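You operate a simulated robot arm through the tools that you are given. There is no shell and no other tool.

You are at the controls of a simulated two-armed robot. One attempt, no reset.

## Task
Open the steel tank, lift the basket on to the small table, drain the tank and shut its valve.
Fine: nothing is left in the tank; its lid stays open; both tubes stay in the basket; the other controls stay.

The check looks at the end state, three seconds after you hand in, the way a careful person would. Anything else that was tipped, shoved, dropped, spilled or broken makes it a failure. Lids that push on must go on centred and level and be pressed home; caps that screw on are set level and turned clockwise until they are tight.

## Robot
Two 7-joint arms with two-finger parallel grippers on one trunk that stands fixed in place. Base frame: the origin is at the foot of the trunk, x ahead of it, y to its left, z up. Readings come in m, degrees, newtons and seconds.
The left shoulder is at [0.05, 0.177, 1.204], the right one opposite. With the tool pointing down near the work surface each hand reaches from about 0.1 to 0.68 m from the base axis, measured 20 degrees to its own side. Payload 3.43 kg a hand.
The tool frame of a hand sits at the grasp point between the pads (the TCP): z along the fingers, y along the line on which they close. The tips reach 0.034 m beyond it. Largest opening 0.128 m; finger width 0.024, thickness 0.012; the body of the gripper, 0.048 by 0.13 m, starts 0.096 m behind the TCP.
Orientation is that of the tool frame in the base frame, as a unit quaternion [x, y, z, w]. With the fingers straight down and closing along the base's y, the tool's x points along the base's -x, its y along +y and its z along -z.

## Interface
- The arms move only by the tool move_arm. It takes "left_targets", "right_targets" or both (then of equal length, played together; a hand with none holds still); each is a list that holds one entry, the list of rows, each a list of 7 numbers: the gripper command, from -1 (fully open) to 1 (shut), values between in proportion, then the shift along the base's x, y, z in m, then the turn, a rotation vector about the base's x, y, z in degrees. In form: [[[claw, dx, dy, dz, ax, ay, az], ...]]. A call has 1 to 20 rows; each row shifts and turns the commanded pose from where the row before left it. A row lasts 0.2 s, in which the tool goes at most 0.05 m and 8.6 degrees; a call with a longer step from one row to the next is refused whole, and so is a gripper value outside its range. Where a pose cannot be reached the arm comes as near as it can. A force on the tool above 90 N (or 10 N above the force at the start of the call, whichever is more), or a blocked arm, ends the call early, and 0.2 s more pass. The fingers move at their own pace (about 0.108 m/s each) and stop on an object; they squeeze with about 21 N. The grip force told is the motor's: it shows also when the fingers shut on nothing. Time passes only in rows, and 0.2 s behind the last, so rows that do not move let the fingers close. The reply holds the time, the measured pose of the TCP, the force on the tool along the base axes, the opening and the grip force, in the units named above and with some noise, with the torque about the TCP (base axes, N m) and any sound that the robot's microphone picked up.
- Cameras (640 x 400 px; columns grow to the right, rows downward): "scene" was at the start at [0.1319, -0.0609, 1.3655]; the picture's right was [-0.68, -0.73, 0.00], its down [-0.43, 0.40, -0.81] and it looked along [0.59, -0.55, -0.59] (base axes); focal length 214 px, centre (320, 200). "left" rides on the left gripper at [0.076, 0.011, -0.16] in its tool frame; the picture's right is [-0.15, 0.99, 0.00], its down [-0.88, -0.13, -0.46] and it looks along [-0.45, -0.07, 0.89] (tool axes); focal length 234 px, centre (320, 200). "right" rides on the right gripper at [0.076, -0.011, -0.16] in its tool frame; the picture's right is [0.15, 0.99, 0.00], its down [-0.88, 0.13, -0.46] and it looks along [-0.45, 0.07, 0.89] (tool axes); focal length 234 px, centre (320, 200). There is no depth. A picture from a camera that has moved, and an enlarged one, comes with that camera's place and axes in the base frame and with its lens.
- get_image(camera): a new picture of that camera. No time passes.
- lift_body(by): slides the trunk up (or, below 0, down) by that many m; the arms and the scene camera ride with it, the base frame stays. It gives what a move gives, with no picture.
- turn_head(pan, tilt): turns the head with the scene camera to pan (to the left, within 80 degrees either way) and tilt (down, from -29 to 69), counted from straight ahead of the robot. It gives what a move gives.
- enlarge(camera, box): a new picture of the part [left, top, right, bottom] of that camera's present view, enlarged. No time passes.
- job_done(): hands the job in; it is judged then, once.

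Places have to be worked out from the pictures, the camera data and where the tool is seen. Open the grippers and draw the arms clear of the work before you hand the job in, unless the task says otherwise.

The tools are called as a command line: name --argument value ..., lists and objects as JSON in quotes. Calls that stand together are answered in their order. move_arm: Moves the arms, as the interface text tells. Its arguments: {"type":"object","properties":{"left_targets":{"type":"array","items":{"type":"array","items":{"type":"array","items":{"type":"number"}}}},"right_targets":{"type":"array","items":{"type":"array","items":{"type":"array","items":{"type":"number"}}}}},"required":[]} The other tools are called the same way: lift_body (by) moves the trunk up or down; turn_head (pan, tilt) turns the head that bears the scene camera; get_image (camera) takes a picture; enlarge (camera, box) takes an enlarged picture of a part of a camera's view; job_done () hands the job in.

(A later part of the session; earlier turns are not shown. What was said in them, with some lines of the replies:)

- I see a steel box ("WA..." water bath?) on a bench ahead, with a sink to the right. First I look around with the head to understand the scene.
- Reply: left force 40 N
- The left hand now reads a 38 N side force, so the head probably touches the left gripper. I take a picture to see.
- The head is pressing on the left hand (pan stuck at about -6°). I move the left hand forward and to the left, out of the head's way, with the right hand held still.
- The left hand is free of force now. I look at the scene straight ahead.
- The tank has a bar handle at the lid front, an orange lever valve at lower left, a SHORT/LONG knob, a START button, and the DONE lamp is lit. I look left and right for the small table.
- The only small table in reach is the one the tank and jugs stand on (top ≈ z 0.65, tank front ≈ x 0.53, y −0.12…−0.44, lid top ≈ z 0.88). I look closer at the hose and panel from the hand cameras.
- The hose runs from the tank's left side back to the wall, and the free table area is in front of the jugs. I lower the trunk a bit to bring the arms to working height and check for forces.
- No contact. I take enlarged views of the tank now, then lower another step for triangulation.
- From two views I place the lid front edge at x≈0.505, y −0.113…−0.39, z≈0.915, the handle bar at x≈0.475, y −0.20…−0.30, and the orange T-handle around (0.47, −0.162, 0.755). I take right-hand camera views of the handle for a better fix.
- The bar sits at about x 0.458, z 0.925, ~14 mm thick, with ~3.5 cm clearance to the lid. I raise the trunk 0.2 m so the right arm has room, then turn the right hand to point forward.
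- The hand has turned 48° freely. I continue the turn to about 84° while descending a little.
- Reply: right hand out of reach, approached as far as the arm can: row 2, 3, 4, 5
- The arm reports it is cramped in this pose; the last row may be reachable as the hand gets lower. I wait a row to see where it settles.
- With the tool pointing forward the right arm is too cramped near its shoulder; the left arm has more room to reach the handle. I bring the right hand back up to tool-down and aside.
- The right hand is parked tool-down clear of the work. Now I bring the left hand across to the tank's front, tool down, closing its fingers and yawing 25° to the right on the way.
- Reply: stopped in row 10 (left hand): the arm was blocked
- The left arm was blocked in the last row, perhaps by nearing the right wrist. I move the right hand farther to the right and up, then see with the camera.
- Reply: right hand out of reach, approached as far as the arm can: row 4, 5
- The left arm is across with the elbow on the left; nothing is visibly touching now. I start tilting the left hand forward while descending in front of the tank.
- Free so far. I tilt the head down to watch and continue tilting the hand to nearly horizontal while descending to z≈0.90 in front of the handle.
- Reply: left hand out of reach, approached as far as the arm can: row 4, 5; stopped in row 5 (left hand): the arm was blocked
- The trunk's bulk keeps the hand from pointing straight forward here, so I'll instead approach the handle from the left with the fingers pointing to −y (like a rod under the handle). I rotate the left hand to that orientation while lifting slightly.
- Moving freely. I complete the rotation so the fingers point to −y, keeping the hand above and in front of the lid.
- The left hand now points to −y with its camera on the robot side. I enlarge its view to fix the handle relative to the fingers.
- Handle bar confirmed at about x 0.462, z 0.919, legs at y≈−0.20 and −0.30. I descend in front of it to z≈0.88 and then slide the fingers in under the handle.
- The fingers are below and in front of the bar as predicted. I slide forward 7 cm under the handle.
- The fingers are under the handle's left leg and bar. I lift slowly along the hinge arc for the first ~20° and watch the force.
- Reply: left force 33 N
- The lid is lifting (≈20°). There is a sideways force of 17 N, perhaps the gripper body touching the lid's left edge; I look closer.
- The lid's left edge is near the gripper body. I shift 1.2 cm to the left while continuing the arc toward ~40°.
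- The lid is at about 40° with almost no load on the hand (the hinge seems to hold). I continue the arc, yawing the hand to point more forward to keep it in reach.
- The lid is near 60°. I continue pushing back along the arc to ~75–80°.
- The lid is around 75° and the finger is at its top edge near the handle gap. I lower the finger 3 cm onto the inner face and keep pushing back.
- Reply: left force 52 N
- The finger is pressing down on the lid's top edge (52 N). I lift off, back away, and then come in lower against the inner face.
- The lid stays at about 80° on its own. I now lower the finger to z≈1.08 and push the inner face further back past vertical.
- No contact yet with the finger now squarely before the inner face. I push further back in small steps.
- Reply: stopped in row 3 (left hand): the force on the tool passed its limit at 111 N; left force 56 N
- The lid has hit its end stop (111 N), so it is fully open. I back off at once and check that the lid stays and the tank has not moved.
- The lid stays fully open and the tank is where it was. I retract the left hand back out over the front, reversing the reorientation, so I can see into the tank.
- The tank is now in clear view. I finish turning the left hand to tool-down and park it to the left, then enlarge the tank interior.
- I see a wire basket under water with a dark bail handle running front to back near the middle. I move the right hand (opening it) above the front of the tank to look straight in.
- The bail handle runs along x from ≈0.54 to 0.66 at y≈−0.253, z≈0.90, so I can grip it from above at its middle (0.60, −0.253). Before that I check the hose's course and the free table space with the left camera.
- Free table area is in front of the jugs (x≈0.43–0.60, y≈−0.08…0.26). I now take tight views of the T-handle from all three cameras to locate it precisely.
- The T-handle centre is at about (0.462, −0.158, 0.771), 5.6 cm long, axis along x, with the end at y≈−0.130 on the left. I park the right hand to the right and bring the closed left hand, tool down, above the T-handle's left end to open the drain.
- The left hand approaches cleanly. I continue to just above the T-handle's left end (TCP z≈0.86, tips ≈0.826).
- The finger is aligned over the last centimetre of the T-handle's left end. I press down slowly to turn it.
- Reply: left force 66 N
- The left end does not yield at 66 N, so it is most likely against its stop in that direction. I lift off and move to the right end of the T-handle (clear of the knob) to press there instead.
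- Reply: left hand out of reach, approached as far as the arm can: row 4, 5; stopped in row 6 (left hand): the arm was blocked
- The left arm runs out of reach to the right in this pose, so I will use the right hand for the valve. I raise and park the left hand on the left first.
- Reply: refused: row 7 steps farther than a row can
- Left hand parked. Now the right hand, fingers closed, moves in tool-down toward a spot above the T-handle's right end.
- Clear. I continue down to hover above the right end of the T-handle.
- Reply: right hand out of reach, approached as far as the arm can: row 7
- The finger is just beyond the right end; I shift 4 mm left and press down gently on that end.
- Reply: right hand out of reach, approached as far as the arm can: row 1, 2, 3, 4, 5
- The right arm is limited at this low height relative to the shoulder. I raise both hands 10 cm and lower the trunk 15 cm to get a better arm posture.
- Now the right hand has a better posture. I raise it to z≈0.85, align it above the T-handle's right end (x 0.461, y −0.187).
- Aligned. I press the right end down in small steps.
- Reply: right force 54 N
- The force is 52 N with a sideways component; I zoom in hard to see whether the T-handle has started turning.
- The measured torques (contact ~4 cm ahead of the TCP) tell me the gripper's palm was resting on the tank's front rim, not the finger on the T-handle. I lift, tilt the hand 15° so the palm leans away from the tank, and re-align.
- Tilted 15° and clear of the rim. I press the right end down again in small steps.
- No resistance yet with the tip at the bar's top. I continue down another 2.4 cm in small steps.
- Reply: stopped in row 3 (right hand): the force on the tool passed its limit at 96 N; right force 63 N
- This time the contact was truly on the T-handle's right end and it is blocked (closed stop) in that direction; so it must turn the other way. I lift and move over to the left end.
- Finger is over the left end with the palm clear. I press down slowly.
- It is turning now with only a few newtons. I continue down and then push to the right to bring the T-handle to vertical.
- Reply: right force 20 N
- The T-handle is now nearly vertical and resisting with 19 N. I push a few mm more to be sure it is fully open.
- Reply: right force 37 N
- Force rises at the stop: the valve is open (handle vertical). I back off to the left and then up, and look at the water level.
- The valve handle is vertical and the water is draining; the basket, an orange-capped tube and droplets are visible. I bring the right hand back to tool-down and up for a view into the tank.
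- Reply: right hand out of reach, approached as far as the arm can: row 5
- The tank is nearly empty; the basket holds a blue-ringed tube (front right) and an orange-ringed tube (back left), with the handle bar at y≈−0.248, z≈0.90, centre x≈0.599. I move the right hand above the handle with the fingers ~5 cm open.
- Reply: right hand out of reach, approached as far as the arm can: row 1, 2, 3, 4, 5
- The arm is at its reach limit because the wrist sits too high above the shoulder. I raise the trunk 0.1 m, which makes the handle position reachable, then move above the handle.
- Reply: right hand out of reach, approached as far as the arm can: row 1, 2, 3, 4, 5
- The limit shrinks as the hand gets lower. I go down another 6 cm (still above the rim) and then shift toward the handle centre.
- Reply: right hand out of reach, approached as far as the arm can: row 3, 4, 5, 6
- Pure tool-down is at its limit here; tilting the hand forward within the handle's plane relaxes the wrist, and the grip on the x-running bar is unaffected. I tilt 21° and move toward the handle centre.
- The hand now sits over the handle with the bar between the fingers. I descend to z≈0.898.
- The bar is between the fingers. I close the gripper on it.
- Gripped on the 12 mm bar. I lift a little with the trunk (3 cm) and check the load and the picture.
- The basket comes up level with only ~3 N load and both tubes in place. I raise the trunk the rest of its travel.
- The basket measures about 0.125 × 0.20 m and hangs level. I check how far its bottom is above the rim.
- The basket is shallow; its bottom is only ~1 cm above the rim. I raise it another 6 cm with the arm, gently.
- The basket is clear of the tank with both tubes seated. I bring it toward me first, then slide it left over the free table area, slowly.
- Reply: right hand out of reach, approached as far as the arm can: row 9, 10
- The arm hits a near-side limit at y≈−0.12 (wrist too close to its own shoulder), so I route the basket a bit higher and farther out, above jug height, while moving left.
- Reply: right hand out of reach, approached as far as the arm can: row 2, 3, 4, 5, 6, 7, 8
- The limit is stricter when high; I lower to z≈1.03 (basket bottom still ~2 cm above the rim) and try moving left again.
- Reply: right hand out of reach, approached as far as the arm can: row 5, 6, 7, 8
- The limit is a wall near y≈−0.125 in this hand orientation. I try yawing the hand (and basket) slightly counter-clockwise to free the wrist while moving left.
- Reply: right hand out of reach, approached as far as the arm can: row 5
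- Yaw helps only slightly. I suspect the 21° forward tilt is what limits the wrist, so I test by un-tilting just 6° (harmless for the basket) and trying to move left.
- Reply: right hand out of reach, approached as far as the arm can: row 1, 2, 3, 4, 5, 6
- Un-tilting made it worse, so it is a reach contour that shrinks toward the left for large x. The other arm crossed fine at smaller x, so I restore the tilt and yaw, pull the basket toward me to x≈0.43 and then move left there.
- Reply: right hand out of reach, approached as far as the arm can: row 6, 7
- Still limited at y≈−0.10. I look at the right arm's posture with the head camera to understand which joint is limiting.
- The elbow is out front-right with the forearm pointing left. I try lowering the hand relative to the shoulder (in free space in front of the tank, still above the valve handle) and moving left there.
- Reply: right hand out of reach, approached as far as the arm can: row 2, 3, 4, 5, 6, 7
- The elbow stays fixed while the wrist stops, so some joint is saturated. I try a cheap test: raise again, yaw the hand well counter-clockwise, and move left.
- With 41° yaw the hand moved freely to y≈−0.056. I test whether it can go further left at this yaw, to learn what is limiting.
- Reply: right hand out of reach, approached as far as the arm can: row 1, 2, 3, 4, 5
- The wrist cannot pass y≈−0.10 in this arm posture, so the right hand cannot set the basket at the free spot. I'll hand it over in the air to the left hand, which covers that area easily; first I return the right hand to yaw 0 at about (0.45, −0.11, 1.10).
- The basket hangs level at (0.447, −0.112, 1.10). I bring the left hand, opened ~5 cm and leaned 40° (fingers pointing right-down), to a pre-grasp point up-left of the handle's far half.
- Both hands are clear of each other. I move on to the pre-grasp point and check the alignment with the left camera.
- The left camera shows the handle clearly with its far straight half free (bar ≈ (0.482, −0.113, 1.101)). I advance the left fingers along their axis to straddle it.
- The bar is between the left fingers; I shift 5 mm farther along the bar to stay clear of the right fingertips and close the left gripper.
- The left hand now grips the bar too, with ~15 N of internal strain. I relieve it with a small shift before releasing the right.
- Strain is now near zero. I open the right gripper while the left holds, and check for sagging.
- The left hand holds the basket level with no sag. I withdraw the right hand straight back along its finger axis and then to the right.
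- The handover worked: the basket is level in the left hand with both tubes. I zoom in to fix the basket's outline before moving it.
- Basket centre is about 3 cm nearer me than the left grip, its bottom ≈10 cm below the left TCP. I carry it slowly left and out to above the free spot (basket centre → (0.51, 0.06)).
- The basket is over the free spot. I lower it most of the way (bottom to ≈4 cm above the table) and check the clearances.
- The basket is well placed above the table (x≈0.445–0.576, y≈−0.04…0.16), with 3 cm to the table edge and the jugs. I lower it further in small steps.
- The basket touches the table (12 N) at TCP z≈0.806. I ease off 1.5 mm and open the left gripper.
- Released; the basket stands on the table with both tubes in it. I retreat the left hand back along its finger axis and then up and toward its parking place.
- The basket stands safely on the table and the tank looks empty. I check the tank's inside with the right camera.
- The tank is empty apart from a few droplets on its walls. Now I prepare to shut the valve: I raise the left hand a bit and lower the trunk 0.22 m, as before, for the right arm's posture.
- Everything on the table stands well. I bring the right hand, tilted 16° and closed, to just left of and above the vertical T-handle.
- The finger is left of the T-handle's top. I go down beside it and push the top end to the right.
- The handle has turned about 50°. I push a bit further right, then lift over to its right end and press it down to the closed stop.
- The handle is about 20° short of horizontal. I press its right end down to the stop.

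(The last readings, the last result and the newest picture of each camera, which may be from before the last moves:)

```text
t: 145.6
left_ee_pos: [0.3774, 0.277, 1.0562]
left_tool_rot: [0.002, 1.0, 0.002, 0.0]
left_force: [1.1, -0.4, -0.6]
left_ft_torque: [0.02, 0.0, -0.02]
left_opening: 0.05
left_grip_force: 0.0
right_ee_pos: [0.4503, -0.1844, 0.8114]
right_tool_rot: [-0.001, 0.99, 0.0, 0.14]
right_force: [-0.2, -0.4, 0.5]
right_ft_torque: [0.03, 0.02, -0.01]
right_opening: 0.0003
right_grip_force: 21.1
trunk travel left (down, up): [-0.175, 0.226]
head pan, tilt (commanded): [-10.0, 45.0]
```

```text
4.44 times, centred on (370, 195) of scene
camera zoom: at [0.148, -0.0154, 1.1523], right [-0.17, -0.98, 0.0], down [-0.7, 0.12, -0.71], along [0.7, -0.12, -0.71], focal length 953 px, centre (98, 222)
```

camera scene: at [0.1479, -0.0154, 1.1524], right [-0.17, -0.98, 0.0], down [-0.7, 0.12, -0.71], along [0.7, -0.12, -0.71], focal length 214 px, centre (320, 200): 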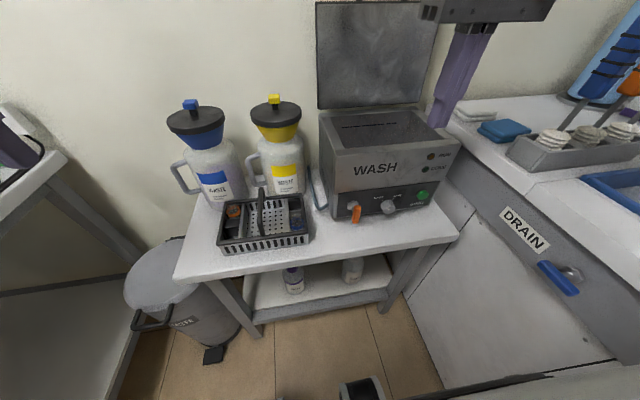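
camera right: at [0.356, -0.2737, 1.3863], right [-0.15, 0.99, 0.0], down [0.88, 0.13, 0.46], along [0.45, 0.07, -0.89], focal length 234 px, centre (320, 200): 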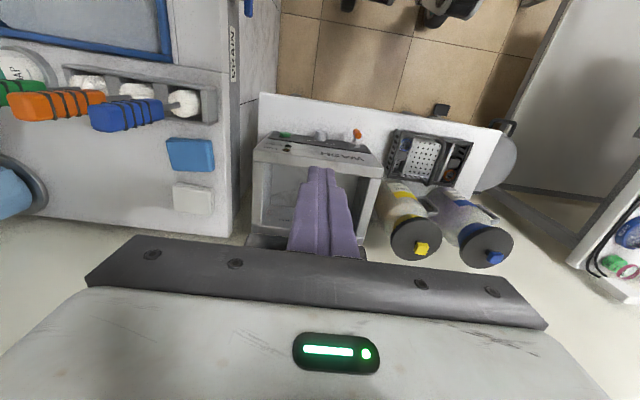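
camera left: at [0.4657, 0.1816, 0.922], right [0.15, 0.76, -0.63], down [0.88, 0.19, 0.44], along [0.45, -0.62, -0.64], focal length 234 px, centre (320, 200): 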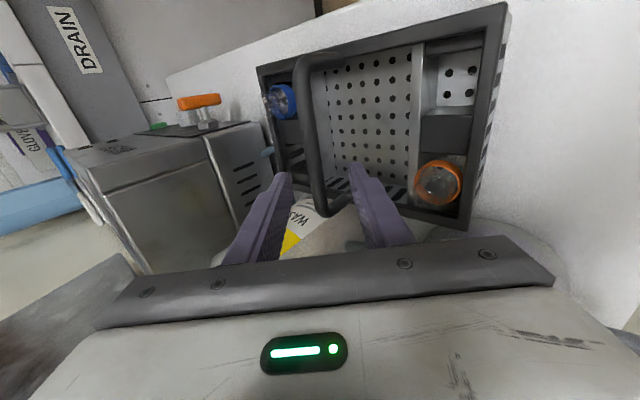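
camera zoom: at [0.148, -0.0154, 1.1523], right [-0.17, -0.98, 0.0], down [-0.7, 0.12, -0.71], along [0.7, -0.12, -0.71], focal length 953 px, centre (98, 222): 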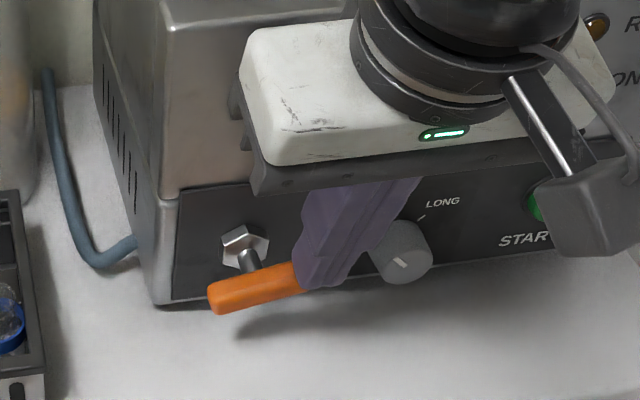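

No stop force yet; I press a little further until the stop is felt.

move_arm --right_targets '[[[1, 0, 0, -0.004, 0, 0, 0], [1, 0, 0, -0.004, 0, 0, 0], [1, 0, 0, -0.003, 0, 0, 0], [1, 0, 0, 0, 0, 0, 0]]]'

enlarge --camera "scene" --box '[310, 150, 430, 240]'

```text
t: 146.6
left_ee_pos: [0.3739, 0.2764, 1.0571]
left_tool_rot: [0.002, 1.0, 0.002, 0.001]
left_force: [0.0, -0.1, 0.6]
left_ft_torque: [0.0, 0.03, -0.02]
left_opening: 0.05
left_grip_force: 0.0
right_ee_pos: [0.45, -0.1849, 0.8047]
right_tool_rot: [-0.001, 0.99, 0.0, 0.144]
right_force: [-6.7, -7.1, 29.8]
right_ft_torque: [-0.08, -0.04, -0.25]
right_opening: 0.0001
right_grip_force: 20.8
trunk travel left (down, up): [-0.175, 0.226]
head pan, tilt (commanded): [-10.0, 45.0]
```

```text
4.44 times, centred on (370, 195) of scene
camera zoom: at [0.1456, -0.0152, 1.1532], right [-0.17, -0.98, 0.0], down [-0.69, 0.12, -0.71], along [0.7, -0.12, -0.71], focal length 953 px, centre (98, 222)
```

zoom: 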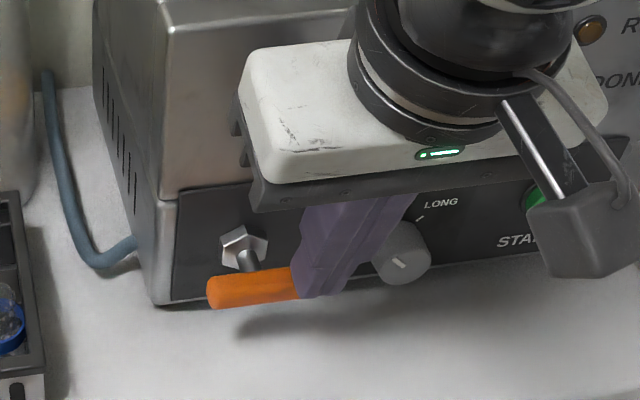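

The stop is felt at 30 N and the handle is horizontal: the valve is shut. I lift the right hand straight up and away, opening it.

move_arm --right_targets '[[[1, 0, 0, 0.02, 0, 0, 0], [1, -0.005, 0, 0.03, 0, 0, 0], [1, -0.005, -0.005, 0.04, 0, 0, 0], [1, -0.005, -0.015, 0.04, 0, 5, 0], [1, -0.005, -0.02, 0.035, 0, 5, 0], [-1, 0, -0.03, 0.03, 0, 6, 0], [-1, 0, -0.035, 0.02, 0, 0, 0], [-1, 0, -0.04, 0.01, 0, 0, 0], [-1, 0, -0.04, 0, 0, 0, 0], [-1, 0, -0.03, 0, 0, 0, 0]]]'

get_image --camera "scene"

enlarge --camera "scene" --box '[310, 130, 450, 240]'

```text
t: 148.8
left_ee_pos: [0.377, 0.2762, 1.0567]
left_tool_rot: [0.001, 1.0, 0.003, 0.0]
left_force: [-0.9, -0.3, 0.6]
left_ft_torque: [0.0, -0.01, -0.02]
left_opening: 0.0502
left_grip_force: 0.0
right_ee_pos: [0.4307, -0.3998, 1.0264]
right_tool_rot: [-0.002, 1.0, 0.001, 0.001]
right_force: [-0.5, -0.9, -0.5]
right_ft_torque: [0.0, 0.02, 0.01]
right_opening: 0.1281
right_grip_force: 0.1
trunk travel left (down, up): [-0.175, 0.226]
head pan, tilt (commanded): [-10.0, 45.0]
```

```text
taken
camera scene: at [0.148, -0.0156, 1.1524], right [-0.17, -0.98, 0.0], down [-0.7, 0.12, -0.71], along [0.7, -0.12, -0.71], focal length 214 px, centre (320, 200)
```

scene: 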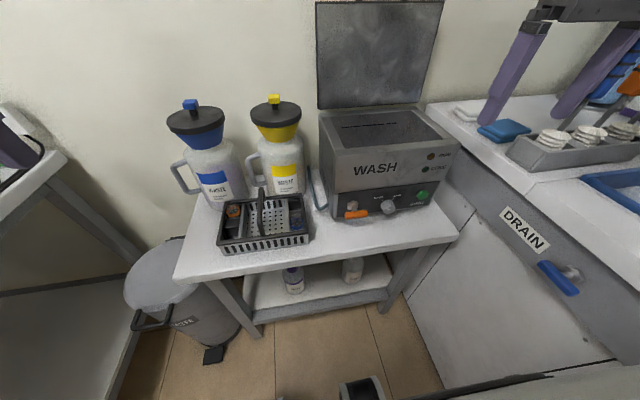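

```text
3.64 times, centred on (380, 185) of scene
camera zoom: at [0.148, -0.0156, 1.1524], right [-0.17, -0.98, 0.0], down [-0.7, 0.12, -0.71], along [0.7, -0.12, -0.71], focal length 780 px, centre (102, 254)
```

zoom: 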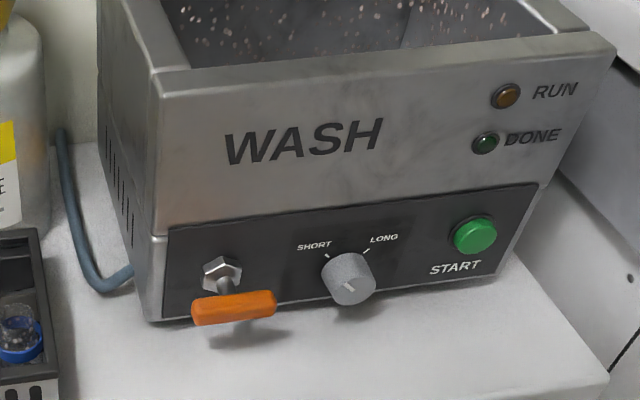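

The valve is horizontal again, knob and button unchanged, lid open, basket and both tubes on the table. I raise the trunk and draw both arms clear with open grippers.

lift_body --by 0.2

move_arm --left_targets '[[[-1, -0.01, 0.01, 0.01, 0, 0, 0], [-1, -0.01, 0.01, 0.01, 0, 0, 0], [-1, -0.01, 0.01, 0, 0, 0, 0]]]' --right_targets '[[[-1, -0.01, -0.01, 0.01, 0, 0, 0], [-1, -0.01, -0.01, 0.01, 0, 0, 0], [-1, -0.01, -0.01, 0, 0, 0, 0]]]'

get_image --camera "scene"

enlarge --camera "scene" --box '[310, 150, 430, 240]'

enlarge --camera "scene" --box '[200, 170, 330, 310]'

```text
t: 151.0
left_ee_pos: [0.3765, 0.2766, 1.2564]
left_tool_rot: [0.002, 1.0, 0.002, 0.0]
left_force: [0.0, -0.4, -0.4]
left_ft_torque: [0.03, -0.01, 0.0]
left_opening: 0.05
left_grip_force: 0.1
right_ee_pos: [0.4298, -0.3995, 1.2257]
right_tool_rot: [-0.002, 1.0, 0.0, 0.001]
right_force: [1.3, -0.4, 0.5]
right_ft_torque: [0.03, 0.03, 0.02]
right_opening: 0.1279
right_grip_force: 0.1
trunk travel left (down, up): [-0.375, 0.026]
head pan, tilt (commanded): [-10.0, 45.0]
```

```text
t: 151.8
left_ee_pos: [0.3488, 0.3066, 1.2735]
left_tool_rot: [0.002, 1.0, 0.002, 0.0]
left_force: [0.1, -0.2, 0.7]
left_ft_torque: [0.01, 0.0, -0.01]
left_opening: 0.1282
left_grip_force: 0.1
right_ee_pos: [0.399, -0.43, 1.2468]
right_tool_rot: [0.0, 1.0, 0.001, 0.002]
right_force: [0.1, -1.2, -0.4]
right_ft_torque: [0.03, -0.01, 0.0]
right_opening: 0.128
right_grip_force: 0.1
trunk travel left (down, up): [-0.375, 0.026]
head pan, tilt (commanded): [-10.0, 45.0]
```

```text
taken
camera scene: at [0.1473, -0.0154, 1.3525], right [-0.17, -0.98, 0.0], down [-0.7, 0.12, -0.71], along [0.7, -0.12, -0.71], focal length 214 px, centre (320, 200)
```

scene: 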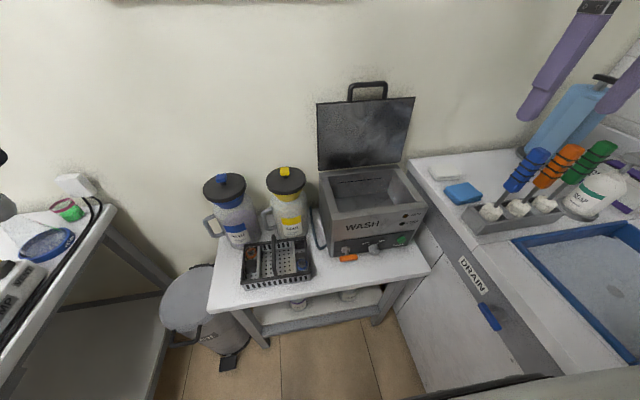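

```text
4.44 times, centred on (370, 195) of scene
camera zoom: at [0.1473, -0.0154, 1.3525], right [-0.17, -0.98, 0.0], down [-0.7, 0.12, -0.71], along [0.7, -0.12, -0.71], focal length 953 px, centre (98, 222)
```

zoom: 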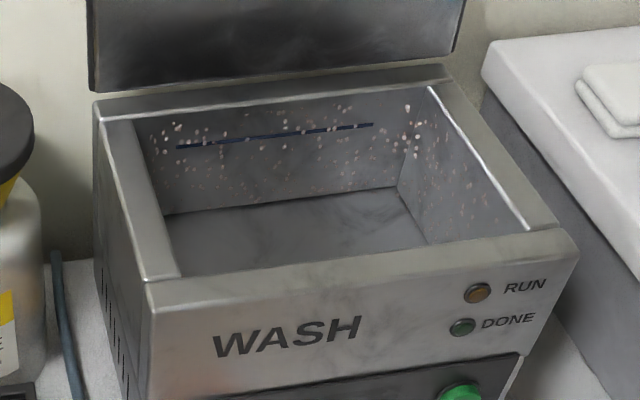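

```text
2.86 times, centred on (265, 240) of scene
camera zoom: at [0.1473, -0.0154, 1.3525], right [-0.17, -0.98, 0.0], down [-0.7, 0.12, -0.71], along [0.7, -0.12, -0.71], focal length 613 px, centre (477, 86)
```

zoom: 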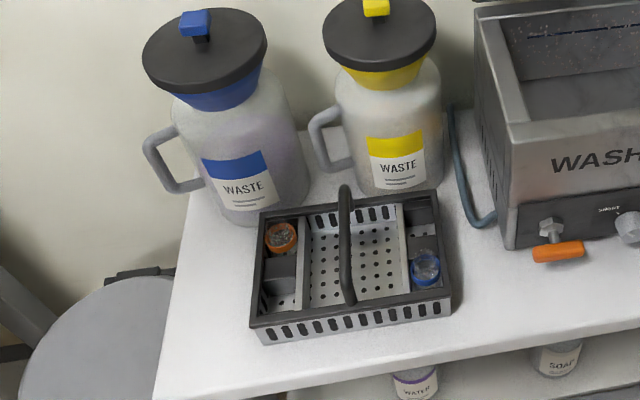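

Final view: tank drained and empty with the lid standing open, valve handle horizontal, basket level on the small table with both tubes, nothing else disturbed, arms clear with open grippers. I hand the job in.

job_done

```text
The job is handed in.
```

The job is handed in. I opened the tank, moved the basket to the small table, drained the tank and shut its valve.

- **Lid:** it is fully open against its stop and stays there on its own.
- **Basket:** it stands level on the small table in front of the two waste jugs, with both tubes still in it.
- **Tank:** it is empty except for some droplets on the inside walls. The floor looks bare in the last pictures.
- **Valve:** the orange handle is back to horizontal, and I felt it reach its closed stop.
- **Other controls:** I did not touch the START button, the SHORT/LONG knob or the sink's DRAIN lever, and they look unchanged.

- **Order changed:** I drained the tank before lifting the basket, to avoid dripping on the table.
- **Passed between hands:** the right arm could not reach the free spot on the table, so I passed the basket to the left hand in the air; it stayed level.
- **Hard contacts:**
  - The lid was pushed to 111 N at its stop.
  - While I worked out which way the valve turns, the grippers pressed the tank's front rim at up to about 66 N and the valve handle at 96 N.
  - I saw no shift or damage afterwards.
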